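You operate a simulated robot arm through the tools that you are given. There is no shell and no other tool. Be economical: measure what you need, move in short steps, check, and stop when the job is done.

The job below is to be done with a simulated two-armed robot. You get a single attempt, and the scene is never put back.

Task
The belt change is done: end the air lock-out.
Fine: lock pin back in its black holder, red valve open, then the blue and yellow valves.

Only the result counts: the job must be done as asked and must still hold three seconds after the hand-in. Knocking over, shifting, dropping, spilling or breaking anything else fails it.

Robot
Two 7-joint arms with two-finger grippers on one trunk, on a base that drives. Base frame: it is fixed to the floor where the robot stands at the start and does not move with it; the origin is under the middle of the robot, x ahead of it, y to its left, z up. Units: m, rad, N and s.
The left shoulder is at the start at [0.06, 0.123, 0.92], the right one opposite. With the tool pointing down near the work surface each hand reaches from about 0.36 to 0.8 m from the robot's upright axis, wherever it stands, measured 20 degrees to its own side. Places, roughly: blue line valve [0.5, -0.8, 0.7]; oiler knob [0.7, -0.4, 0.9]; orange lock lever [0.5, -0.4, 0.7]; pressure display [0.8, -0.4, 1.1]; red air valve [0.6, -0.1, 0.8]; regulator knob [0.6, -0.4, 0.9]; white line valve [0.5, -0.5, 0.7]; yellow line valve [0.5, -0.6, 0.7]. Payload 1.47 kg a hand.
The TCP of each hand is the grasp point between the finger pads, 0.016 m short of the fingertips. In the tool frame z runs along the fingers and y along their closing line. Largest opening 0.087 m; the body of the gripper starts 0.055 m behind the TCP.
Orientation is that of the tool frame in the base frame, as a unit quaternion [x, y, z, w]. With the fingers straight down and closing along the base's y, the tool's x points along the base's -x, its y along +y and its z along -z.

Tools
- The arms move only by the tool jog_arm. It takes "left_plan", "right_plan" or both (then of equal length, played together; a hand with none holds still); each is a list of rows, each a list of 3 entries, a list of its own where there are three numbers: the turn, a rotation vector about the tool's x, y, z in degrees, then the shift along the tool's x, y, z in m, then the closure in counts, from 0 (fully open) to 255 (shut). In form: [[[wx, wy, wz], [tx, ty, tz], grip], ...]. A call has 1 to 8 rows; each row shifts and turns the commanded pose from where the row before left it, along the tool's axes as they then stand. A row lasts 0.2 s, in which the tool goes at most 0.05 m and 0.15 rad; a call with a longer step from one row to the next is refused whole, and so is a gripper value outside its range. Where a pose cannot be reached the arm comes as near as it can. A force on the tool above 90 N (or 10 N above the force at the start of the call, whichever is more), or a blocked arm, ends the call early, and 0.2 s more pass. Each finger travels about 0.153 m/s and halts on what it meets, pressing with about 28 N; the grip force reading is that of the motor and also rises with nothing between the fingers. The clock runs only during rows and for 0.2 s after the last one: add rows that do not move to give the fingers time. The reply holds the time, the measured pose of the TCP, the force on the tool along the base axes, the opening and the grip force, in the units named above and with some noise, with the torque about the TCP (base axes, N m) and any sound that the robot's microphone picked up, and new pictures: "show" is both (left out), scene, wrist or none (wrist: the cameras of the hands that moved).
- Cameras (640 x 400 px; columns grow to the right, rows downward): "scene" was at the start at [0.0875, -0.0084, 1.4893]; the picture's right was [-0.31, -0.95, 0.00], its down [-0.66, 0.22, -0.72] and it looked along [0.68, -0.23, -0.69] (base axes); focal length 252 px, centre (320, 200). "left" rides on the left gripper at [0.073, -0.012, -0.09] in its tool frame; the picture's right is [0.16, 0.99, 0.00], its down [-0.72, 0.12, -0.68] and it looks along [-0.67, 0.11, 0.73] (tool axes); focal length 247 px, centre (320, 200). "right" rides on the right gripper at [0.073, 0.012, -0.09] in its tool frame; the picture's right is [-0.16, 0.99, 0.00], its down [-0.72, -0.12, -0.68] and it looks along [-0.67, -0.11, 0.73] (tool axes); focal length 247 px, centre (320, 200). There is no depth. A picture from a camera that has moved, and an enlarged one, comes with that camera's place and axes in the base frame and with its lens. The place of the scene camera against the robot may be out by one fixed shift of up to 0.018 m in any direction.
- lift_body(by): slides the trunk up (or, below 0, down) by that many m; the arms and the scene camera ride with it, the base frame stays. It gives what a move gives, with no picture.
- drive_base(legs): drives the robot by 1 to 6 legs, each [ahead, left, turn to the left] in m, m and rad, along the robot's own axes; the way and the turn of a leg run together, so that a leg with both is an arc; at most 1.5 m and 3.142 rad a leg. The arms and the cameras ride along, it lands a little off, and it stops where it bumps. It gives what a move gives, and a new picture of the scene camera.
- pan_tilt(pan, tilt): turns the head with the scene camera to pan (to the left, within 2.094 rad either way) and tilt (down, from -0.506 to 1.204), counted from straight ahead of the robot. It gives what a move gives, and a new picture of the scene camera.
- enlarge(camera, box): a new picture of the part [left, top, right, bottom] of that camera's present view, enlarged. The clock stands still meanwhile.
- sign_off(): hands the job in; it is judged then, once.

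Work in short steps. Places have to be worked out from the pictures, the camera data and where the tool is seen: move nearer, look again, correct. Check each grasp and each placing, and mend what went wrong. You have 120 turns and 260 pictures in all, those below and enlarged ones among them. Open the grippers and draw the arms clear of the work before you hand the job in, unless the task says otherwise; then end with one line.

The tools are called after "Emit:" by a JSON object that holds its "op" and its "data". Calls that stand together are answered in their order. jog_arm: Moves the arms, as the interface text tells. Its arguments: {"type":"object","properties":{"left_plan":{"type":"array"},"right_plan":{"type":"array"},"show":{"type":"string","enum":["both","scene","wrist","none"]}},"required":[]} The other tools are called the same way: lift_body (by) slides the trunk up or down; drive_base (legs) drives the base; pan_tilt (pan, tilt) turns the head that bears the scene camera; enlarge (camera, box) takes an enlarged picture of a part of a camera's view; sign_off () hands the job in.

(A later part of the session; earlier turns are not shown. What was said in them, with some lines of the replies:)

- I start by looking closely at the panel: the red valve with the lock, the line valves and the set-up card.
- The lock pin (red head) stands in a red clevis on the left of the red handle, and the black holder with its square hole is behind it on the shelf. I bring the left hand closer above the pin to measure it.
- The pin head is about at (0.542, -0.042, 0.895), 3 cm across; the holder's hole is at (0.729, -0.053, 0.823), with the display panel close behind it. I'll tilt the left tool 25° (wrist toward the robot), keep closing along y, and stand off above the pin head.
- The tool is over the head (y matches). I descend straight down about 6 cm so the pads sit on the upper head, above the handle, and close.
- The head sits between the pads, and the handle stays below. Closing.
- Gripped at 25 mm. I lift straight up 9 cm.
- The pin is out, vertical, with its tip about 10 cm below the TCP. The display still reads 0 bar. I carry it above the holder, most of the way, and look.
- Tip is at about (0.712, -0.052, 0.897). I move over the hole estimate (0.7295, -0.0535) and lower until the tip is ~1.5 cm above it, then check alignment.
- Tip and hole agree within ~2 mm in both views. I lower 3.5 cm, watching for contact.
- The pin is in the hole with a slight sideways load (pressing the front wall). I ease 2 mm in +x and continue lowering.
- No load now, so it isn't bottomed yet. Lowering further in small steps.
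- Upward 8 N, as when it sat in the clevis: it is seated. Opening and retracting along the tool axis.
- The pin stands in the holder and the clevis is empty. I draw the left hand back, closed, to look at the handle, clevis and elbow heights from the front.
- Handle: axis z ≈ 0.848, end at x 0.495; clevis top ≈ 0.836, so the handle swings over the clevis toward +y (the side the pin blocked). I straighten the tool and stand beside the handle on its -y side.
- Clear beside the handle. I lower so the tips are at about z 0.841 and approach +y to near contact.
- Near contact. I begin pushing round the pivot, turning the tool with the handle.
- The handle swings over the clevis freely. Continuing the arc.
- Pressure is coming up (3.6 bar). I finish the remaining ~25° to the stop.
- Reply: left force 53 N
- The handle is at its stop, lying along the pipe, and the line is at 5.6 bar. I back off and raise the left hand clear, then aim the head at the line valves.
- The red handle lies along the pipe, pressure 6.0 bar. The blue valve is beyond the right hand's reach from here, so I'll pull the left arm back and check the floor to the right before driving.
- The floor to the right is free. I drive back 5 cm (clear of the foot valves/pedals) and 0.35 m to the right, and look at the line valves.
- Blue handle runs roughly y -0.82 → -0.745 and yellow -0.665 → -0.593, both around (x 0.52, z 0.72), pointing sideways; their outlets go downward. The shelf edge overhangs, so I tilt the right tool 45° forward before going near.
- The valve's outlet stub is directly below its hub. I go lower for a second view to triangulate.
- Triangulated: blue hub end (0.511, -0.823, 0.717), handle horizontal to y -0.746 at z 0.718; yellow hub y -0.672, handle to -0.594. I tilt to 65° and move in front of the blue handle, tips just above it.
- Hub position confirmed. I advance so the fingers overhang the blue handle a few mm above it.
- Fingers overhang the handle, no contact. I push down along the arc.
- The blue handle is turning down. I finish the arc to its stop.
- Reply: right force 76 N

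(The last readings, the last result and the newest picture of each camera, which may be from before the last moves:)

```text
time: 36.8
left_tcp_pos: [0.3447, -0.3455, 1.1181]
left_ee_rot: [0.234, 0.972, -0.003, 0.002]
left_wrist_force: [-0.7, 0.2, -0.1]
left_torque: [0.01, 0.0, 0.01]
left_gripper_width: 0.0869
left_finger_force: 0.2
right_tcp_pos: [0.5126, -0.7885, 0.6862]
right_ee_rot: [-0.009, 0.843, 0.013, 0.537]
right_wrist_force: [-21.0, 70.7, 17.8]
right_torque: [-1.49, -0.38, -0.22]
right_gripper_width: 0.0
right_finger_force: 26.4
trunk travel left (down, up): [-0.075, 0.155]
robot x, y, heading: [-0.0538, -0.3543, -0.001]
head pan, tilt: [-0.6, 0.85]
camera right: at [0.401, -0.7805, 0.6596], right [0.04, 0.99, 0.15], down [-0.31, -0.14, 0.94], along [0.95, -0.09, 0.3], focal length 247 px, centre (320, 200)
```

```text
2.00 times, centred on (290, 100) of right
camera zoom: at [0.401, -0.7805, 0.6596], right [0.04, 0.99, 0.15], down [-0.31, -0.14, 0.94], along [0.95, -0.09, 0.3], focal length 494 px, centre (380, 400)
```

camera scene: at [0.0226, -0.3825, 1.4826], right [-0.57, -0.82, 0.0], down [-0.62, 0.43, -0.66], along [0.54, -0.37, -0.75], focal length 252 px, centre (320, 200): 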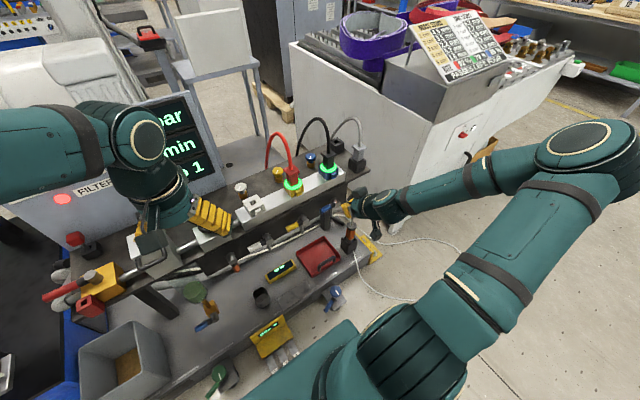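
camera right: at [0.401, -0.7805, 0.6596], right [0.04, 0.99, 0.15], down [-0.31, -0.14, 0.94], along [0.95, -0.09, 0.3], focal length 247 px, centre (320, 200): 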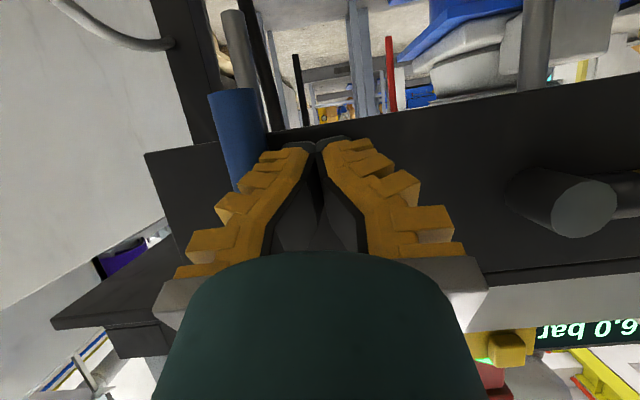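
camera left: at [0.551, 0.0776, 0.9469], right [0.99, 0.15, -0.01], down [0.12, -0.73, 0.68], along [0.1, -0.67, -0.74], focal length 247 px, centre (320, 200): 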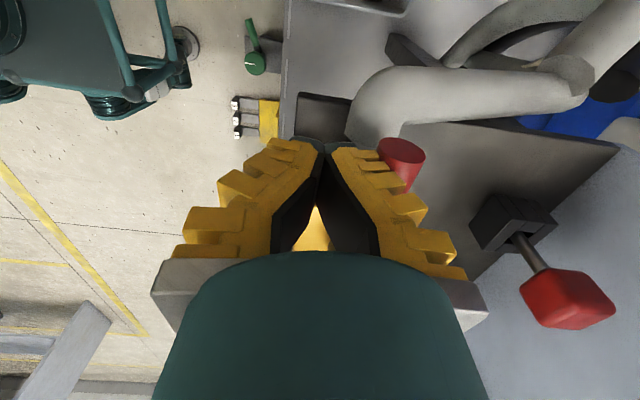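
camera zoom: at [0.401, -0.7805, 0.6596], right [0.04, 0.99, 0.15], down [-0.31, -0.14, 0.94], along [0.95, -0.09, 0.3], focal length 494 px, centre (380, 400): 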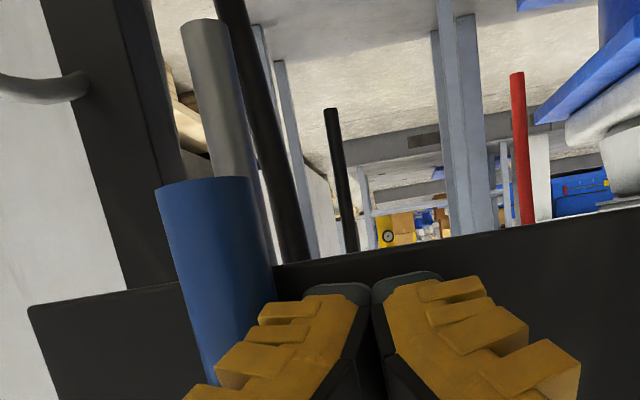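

70 N at the stop; the handle is parallel to its outlet. I back off in +y and pull straight back, then check.

Emit:
{"op": "jog_arm", "data": {"right_plan": [[[0, 0, 0], [0, 0.015, 0], 255], [[0, 0, 0], [0, 0.015, 0], 255], [[0, 0, 0], [0.0169, 0, -0.0362], 255], [[0, 0, 0], [0.0169, 0, -0.0362], 255], [[0, 0, 0], [-0.03, 0, -0.01], 255], [[0, 0, 0], [-0.03, 0, -0.01], 255]], "show": "both"}}

Emit:
{"op": "enlarge", "data": {"camera": "right", "box": [200, 0, 640, 180]}}

```text
time: 38.2
left_tcp_pos: [0.3483, -0.352, 1.1169]
left_ee_rot: [0.236, 0.972, 0.0, 0.0]
left_wrist_force: [-0.8, -0.1, -1.3]
left_torque: [0.0, 0.0, -0.03]
left_gripper_width: 0.0872
left_finger_force: 0.0
right_tcp_pos: [0.4415, -0.7818, 0.7446]
right_ee_rot: [0.002, 0.843, -0.001, 0.538]
right_wrist_force: [0.2, 0.2, -0.5]
right_torque: [0.03, 0.03, 0.0]
right_gripper_width: 0.0
right_finger_force: 28.3
trunk travel left (down, up): [-0.075, 0.155]
robot x, y, heading: [-0.0482, -0.3524, -0.005]
head pan, tilt: [-0.6, 0.85]
camera scene: at [0.0226, -0.3814, 1.4827], right [-0.57, -0.82, 0.0], down [-0.62, 0.43, -0.66], along [0.54, -0.38, -0.75], focal length 252 px, centre (320, 200)
camera right: at [0.3295, -0.7698, 0.7175], right [0.07, 0.99, 0.14], down [-0.31, -0.11, 0.94], along [0.95, -0.11, 0.3], focal length 247 px, centre (320, 200)
```

scene: 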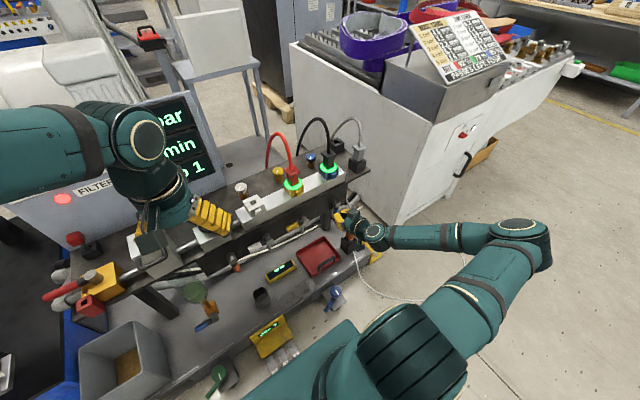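
right: 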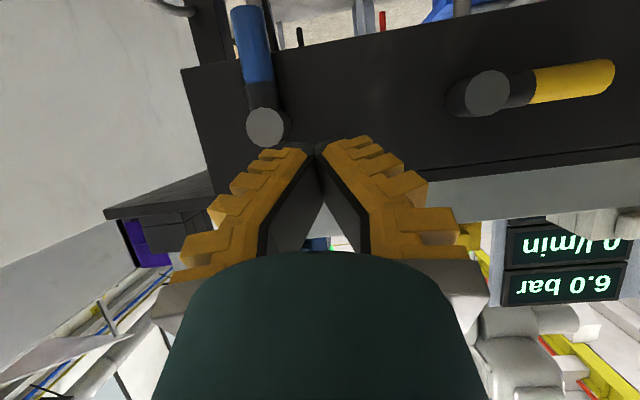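

```text
1.45 times, centred on (420, 90) of right
camera zoom: at [0.3295, -0.7698, 0.7175], right [0.07, 0.99, 0.14], down [-0.31, -0.11, 0.94], along [0.95, -0.11, 0.3], focal length 359 px, centre (174, 360)
```

zoom: 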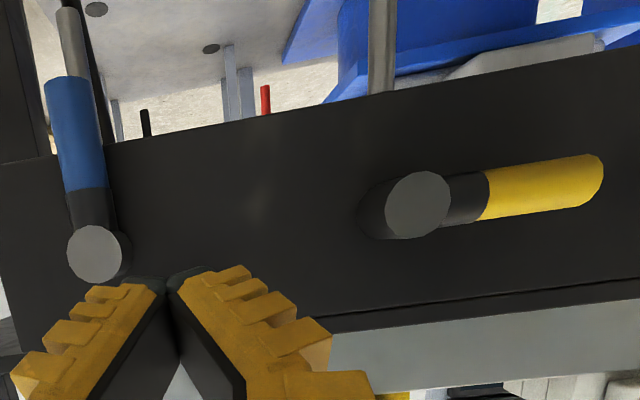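

Blue points down at its stop. Now I shift to the yellow handle (hub y ≈ -0.672), same approach.

Emit:
{"op": "jog_arm", "data": {"right_plan": [[[0, 0, 0], [-0.0057, 0.0437, -0.0026], 255], [[0, 0, 0], [-0.0057, 0.0437, -0.0026], 255], [[0, 0, 0], [-0.0057, 0.0437, -0.0026], 255], [[0, 0, 0], [-0.0057, 0.0437, -0.0026], 255], [[0, 0, 0], [0, 0, 0], 255]], "show": "wrist"}}

Emit:
{"op": "enlarge", "data": {"camera": "right", "box": [160, 0, 480, 200]}}

```text
time: 39.4
left_tcp_pos: [0.3485, -0.3514, 1.1166]
left_ee_rot: [0.235, 0.972, 0.0, 0.0]
left_wrist_force: [0.3, -0.2, 0.2]
left_torque: [0.02, -0.02, 0.0]
left_gripper_width: 0.0868
left_finger_force: 0.1
right_tcp_pos: [0.4422, -0.6039, 0.7715]
right_ee_rot: [0.001, 0.843, -0.001, 0.538]
right_wrist_force: [-1.3, -0.2, 0.3]
right_torque: [-0.01, 0.0, 0.02]
right_gripper_width: 0.0
right_finger_force: 27.8
trunk travel left (down, up): [-0.075, 0.155]
robot x, y, heading: [-0.0503, -0.353, -0.004]
head pan, tilt: [-0.6, 0.85]
camera right: at [0.331, -0.5924, 0.7441], right [0.07, 0.99, 0.14], down [-0.31, -0.11, 0.94], along [0.95, -0.11, 0.3], focal length 247 px, centre (320, 200)
```

right: 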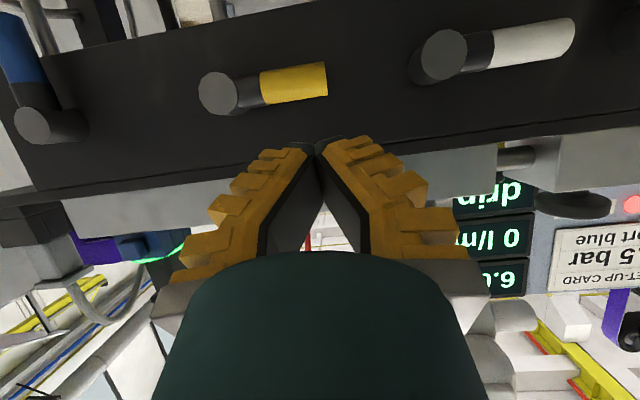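

```text
2.00 times, centred on (320, 100) of right
camera zoom: at [0.331, -0.5924, 0.7441], right [0.07, 0.99, 0.14], down [-0.31, -0.11, 0.94], along [0.95, -0.11, 0.3], focal length 494 px, centre (320, 400)
```

zoom: 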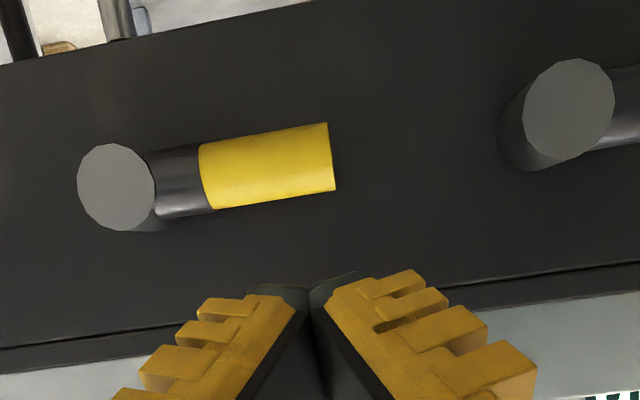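

Same geometry as blue (hub at y -0.672, z 0.716). Advance over the yellow handle.

Emit:
{"op": "jog_arm", "data": {"right_plan": [[[0, 0, 0], [-0.0055, -0.0017, 0.0247], 255], [[0, 0, 0], [-0.0055, -0.0017, 0.0247], 255], [[0, 0, 0], [-0.0055, -0.0017, 0.0247], 255], [[0, 0, 0], [0, 0, 0], 255]], "show": "wrist"}}

```text
time: 40.4
left_tcp_pos: [0.3469, -0.3511, 1.1175]
left_ee_rot: [0.236, 0.972, 0.0, 0.001]
left_wrist_force: [-0.3, -0.2, 0.8]
left_torque: [-0.02, -0.03, -0.04]
left_gripper_width: 0.0869
left_finger_force: 0.1
right_tcp_pos: [0.5161, -0.6096, 0.7532]
right_ee_rot: [0.002, 0.843, -0.001, 0.537]
right_wrist_force: [1.2, 0.7, -0.4]
right_torque: [-0.01, 0.01, 0.06]
right_gripper_width: 0.0
right_finger_force: 28.1
trunk travel left (down, up): [-0.075, 0.155]
robot x, y, heading: [-0.0496, -0.3528, -0.007]
head pan, tilt: [-0.6, 0.85]
camera right: at [0.4043, -0.5969, 0.7261], right [0.07, 0.99, 0.14], down [-0.31, -0.11, 0.94], along [0.95, -0.11, 0.3], focal length 247 px, centre (320, 200)
```

right: 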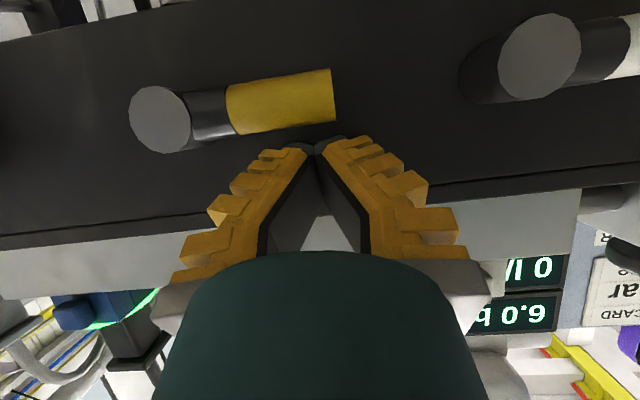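

Same picture as before the blue push; I play the same arc, ending a bit softer.

Emit:
{"op": "jog_arm", "data": {"right_plan": [[[0, 0, 0], [0.0099, 0.003, 0.0024], 255], [[0, 0, 0], [0.0095, 0.002, 0.0044], 255], [[0, 0, 0], [0.013, -0.003, 0.006], 255], [[0, 0, 0], [0.0118, -0.0066, 0.0055], 255], [[0, 0, 0], [0.0105, -0.012, 0.0049], 255], [[0, 0, 0], [0.0072, -0.0123, 0.0033], 255], [[0, 0, 0], [0.003, -0.01, 0.0014], 255], [[0, 0, 0], [0, -0.004, 0], 255]], "show": "wrist"}}

```text
time: 42.2
left_tcp_pos: [0.3475, -0.3463, 1.1169]
left_ee_rot: [0.234, 0.972, -0.002, 0.0]
left_wrist_force: [-0.3, -1.3, 0.4]
left_torque: [-0.04, -0.02, 0.0]
left_gripper_width: 0.0872
left_finger_force: 0.1
right_tcp_pos: [0.5136, -0.6386, 0.6839]
right_ee_rot: [-0.006, 0.844, 0.009, 0.537]
right_wrist_force: [-3.1, 54.4, 6.1]
right_torque: [-0.98, -0.08, 0.19]
right_gripper_width: 0.0
right_finger_force: 26.8
trunk travel left (down, up): [-0.075, 0.155]
robot x, y, heading: [-0.0486, -0.3506, -0.002]
head pan, tilt: [-0.6, 0.85]
camera right: at [0.4011, -0.6289, 0.6571], right [0.05, 0.99, 0.15], down [-0.31, -0.13, 0.94], along [0.95, -0.09, 0.3], focal length 247 px, centre (320, 200)
```

right: 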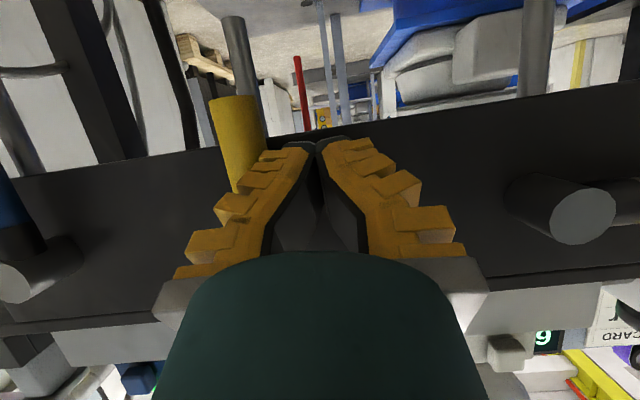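

Yellow reached its stop (54 N), pointing down. Back off and draw clear, then check everything.

Emit:
{"op": "jog_arm", "data": {"right_plan": [[[0, 0, 0], [0, 0.015, 0], 255], [[0, 0, 0], [0, 0.01, 0], 255], [[0, 0, 0], [0.0169, 0, -0.0362], 255], [[0, 0, 0], [0.0169, 0, -0.0362], 255], [[0, 0, 0], [0.0169, 0, -0.0362], 255], [[0, 0, 0], [-0.03, 0, -0.02], 100], [[0, 0, 0], [-0.03, 0, -0.02], 0], [[0, 0, 0], [-0.04, 0, -0.02], 0]], "show": "wrist"}}

Emit:
{"op": "pan_tilt", "data": {"pan": -0.1, "tilt": 0.7}}

```text
time: 44.0
left_tcp_pos: [0.3482, -0.3509, 1.1173]
left_ee_rot: [0.235, 0.972, 0.0, 0.0]
left_wrist_force: [0.9, 0.2, -0.3]
left_torque: [0.01, 0.02, 0.02]
left_gripper_width: 0.0869
left_finger_force: 0.0
right_tcp_pos: [0.383, -0.6339, 0.8042]
right_ee_rot: [0.001, 0.844, -0.001, 0.536]
right_wrist_force: [0.7, 0.3, 0.1]
right_torque: [0.0, 0.03, 0.02]
right_gripper_width: 0.0871
right_finger_force: 0.0
right hand out of reach, approached as far as the arm can: row 5
trunk travel left (down, up): [-0.075, 0.155]
robot x, y, heading: [-0.0494, -0.3531, 0.001]
head pan, tilt: [-0.6, 0.85]
camera right: at [0.2711, -0.6212, 0.7768], right [0.07, 0.99, 0.14], down [-0.31, -0.11, 0.94], along [0.95, -0.11, 0.3], focal length 247 px, centre (320, 200)
```

right: 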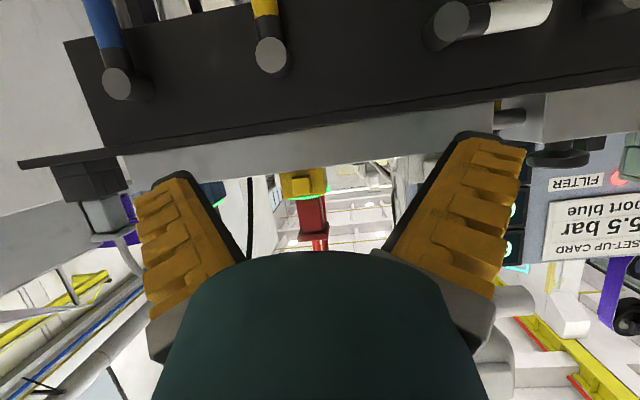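

```text
time: 44.9
left_tcp_pos: [0.3486, -0.3504, 1.1159]
left_ee_rot: [0.235, 0.972, -0.001, 0.0]
left_wrist_force: [1.3, -0.4, 0.6]
left_torque: [0.0, 0.01, -0.02]
left_gripper_width: 0.0872
left_finger_force: 0.0
right_tcp_pos: [0.382, -0.6347, 0.8039]
right_ee_rot: [0.002, 0.844, -0.001, 0.537]
right_wrist_force: [-0.4, 0.8, 0.7]
right_torque: [-0.01, 0.02, -0.03]
right_gripper_width: 0.087
right_finger_force: 0.1
trunk travel left (down, up): [-0.075, 0.155]
robot x, y, heading: [-0.0538, -0.3591, -0.004]
head pan, tilt: [-0.099, 0.7]
camera scene: at [0.0429, -0.346, 1.4949], right [-0.1, -0.99, 0.0], down [-0.64, 0.07, -0.76], along [0.76, -0.08, -0.64], focal length 252 px, centre (320, 200)
```

scene: 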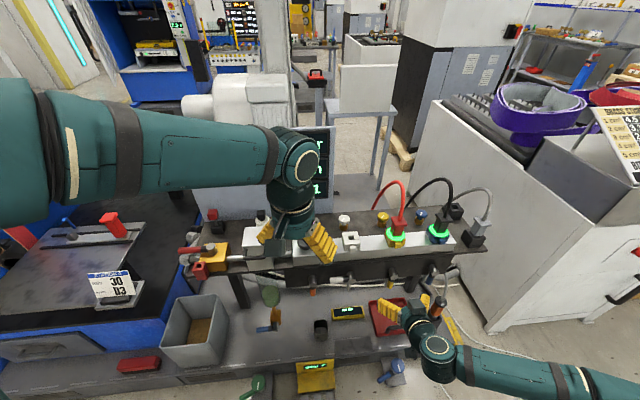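

I check the pin, red valve and line valves in close-up.

Emit:
{"op": "enlarge", "data": {"camera": "scene", "box": [170, 190, 290, 290]}}

Emit:
{"op": "enlarge", "data": {"camera": "scene", "box": [290, 200, 470, 320]}}

Emit:
{"op": "jog_arm", "data": {"left_plan": [[[0, 0, 0], [0, 0.03, -0.03], 0], [[0, 0, 0], [0, 0.04, -0.03], 0], [[0, 0, 0], [0, 0.04, -0.03], 0], [[0, 0, 0], [0, 0.04, 0], 0]], "right_plan": [[[0, 0, 0], [-0.04, 0, -0.02], 0], [[0, 0, 0], [-0.04, 0, -0.02], 0], [[0, 0, 0], [-0.04, 0, -0.02], 0], [[0, 0, 0], [0, 0, 0], 0]], "show": "scene"}}

```text
4.00 times, centred on (230, 240) of scene
camera zoom: at [0.0429, -0.346, 1.4949], right [-0.1, -0.99, 0.0], down [-0.64, 0.07, -0.76], along [0.76, -0.08, -0.64], focal length 1007 px, centre (680, 40)
```

zoom: 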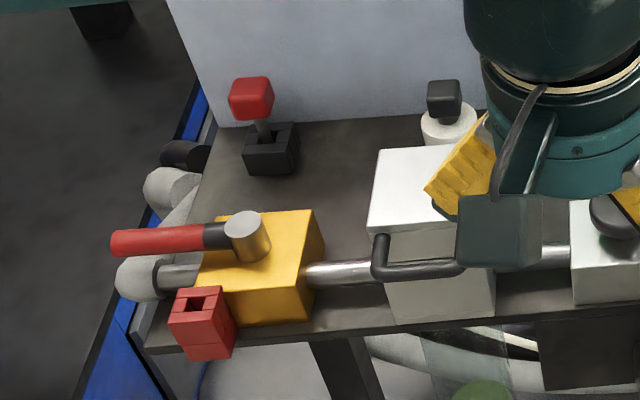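

```text
3.33 times, centred on (380, 260) of scene
camera zoom: at [0.0429, -0.346, 1.4949], right [-0.1, -0.99, 0.0], down [-0.64, 0.07, -0.76], along [0.76, -0.08, -0.64], focal length 839 px, centre (120, 0)
```

zoom: 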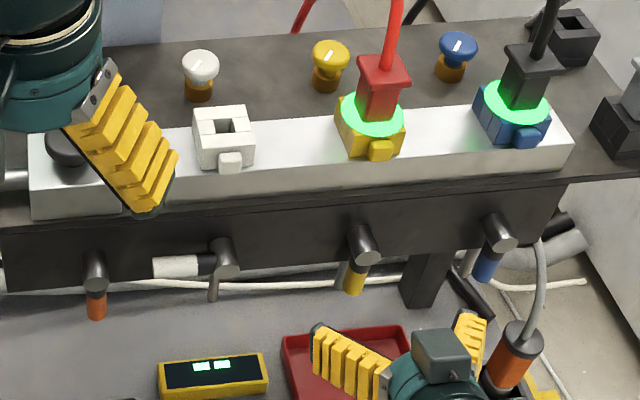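

```text
time: 45.9
left_tcp_pos: [0.4172, -0.2161, 1.2059]
left_ee_rot: [0.236, 0.972, 0.001, 0.0]
left_wrist_force: [0.0, 0.4, -0.5]
left_torque: [0.01, 0.01, 0.01]
left_gripper_width: 0.0871
left_finger_force: 0.1
right_tcp_pos: [0.4196, -0.6512, 0.9211]
right_ee_rot: [0.001, 0.844, 0.0, 0.537]
right_wrist_force: [0.1, -0.4, 0.2]
right_torque: [0.01, 0.02, 0.03]
right_gripper_width: 0.0869
right_finger_force: 0.1
right hand out of reach, approached as far as the arm can: row 1, 2, 3
trunk travel left (down, up): [-0.075, 0.155]
robot x, y, heading: [-0.0493, -0.3559, -0.002]
head pan, tilt: [-0.099, 0.7]
camera scene: at [0.0435, -0.3456, 1.4948], right [-0.1, -0.99, 0.0], down [-0.64, 0.07, -0.76], along [0.76, -0.08, -0.64], focal length 252 px, centre (320, 200)
```

scene: 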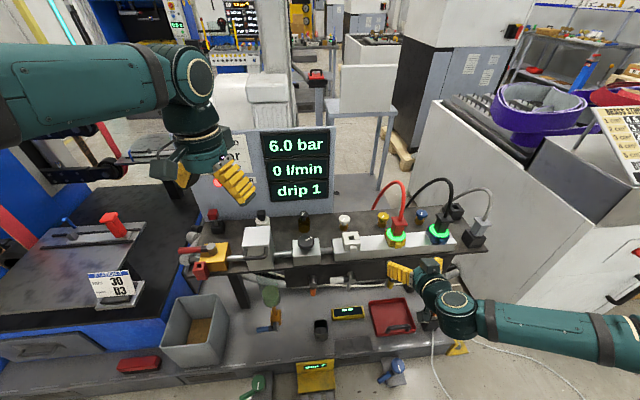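

Pin in the holder, red handle along the pipe, blue and yellow down, 6.0 bar, everything else as before. I back the robot a little so both arms are well clear.

Emit:
{"op": "drive_base", "data": {"legs": [[-0.15, 0, 0]]}}

Emit:
{"op": "enlarge", "data": {"camera": "scene", "box": [160, 100, 500, 310]}}

```text
time: 47.3
left_tcp_pos: [0.2644, -0.2163, 1.2065]
left_ee_rot: [0.236, 0.972, -0.001, 0.001]
left_wrist_force: [0.1, -0.4, 0.2]
left_torque: [0.0, -0.04, 0.02]
left_gripper_width: 0.0868
left_finger_force: 0.2
right_tcp_pos: [0.266, -0.6507, 0.9214]
right_ee_rot: [0.002, 0.844, -0.001, 0.537]
right_wrist_force: [0.1, 0.1, -0.6]
right_torque: [0.01, -0.01, -0.03]
right_gripper_width: 0.0867
right_finger_force: 0.1
trunk travel left (down, up): [-0.075, 0.155]
robot x, y, heading: [-0.2059, -0.3542, -0.006]
head pan, tilt: [-0.099, 0.7]
camera scene: at [-0.1099, -0.3453, 1.495], right [-0.1, -0.99, 0.0], down [-0.64, 0.07, -0.77], along [0.76, -0.08, -0.64], focal length 252 px, centre (320, 200)
```

scene: 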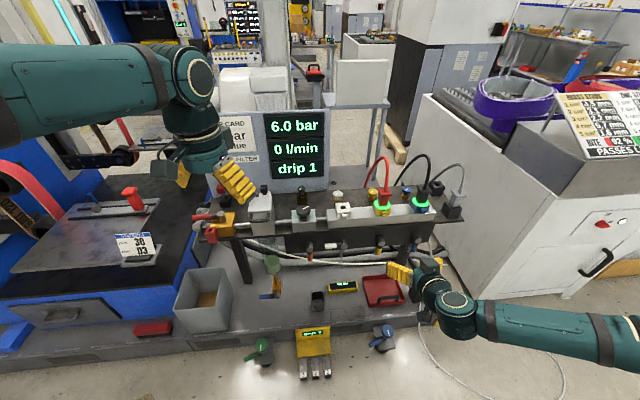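

```text
1.88 times, centred on (330, 205) of scene
camera zoom: at [-0.1099, -0.3453, 1.495], right [-0.1, -0.99, 0.0], down [-0.64, 0.07, -0.77], along [0.76, -0.08, -0.64], focal length 474 px, centre (301, 191)
```

zoom: 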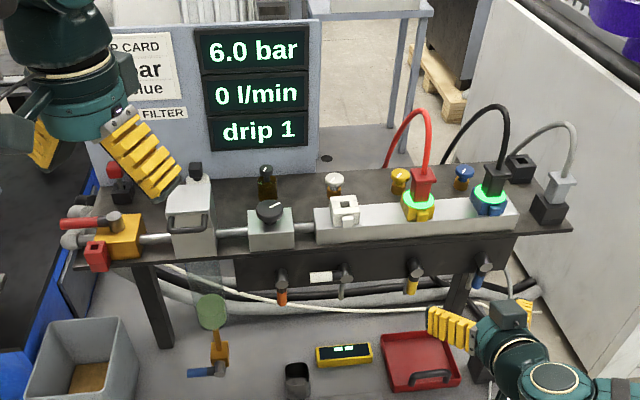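

All is in place and both arms are clear; handing in.

Emit:
{"op": "sign_off", "data": {}}

```text
The job is handed in.
```

The air lock-out is ended: the lock pin is in its black holder, and the red valve is open, followed by the blue and yellow valves. The display reads 6.0 bar, although the set-up card says 5.5; I left the regulator alone.
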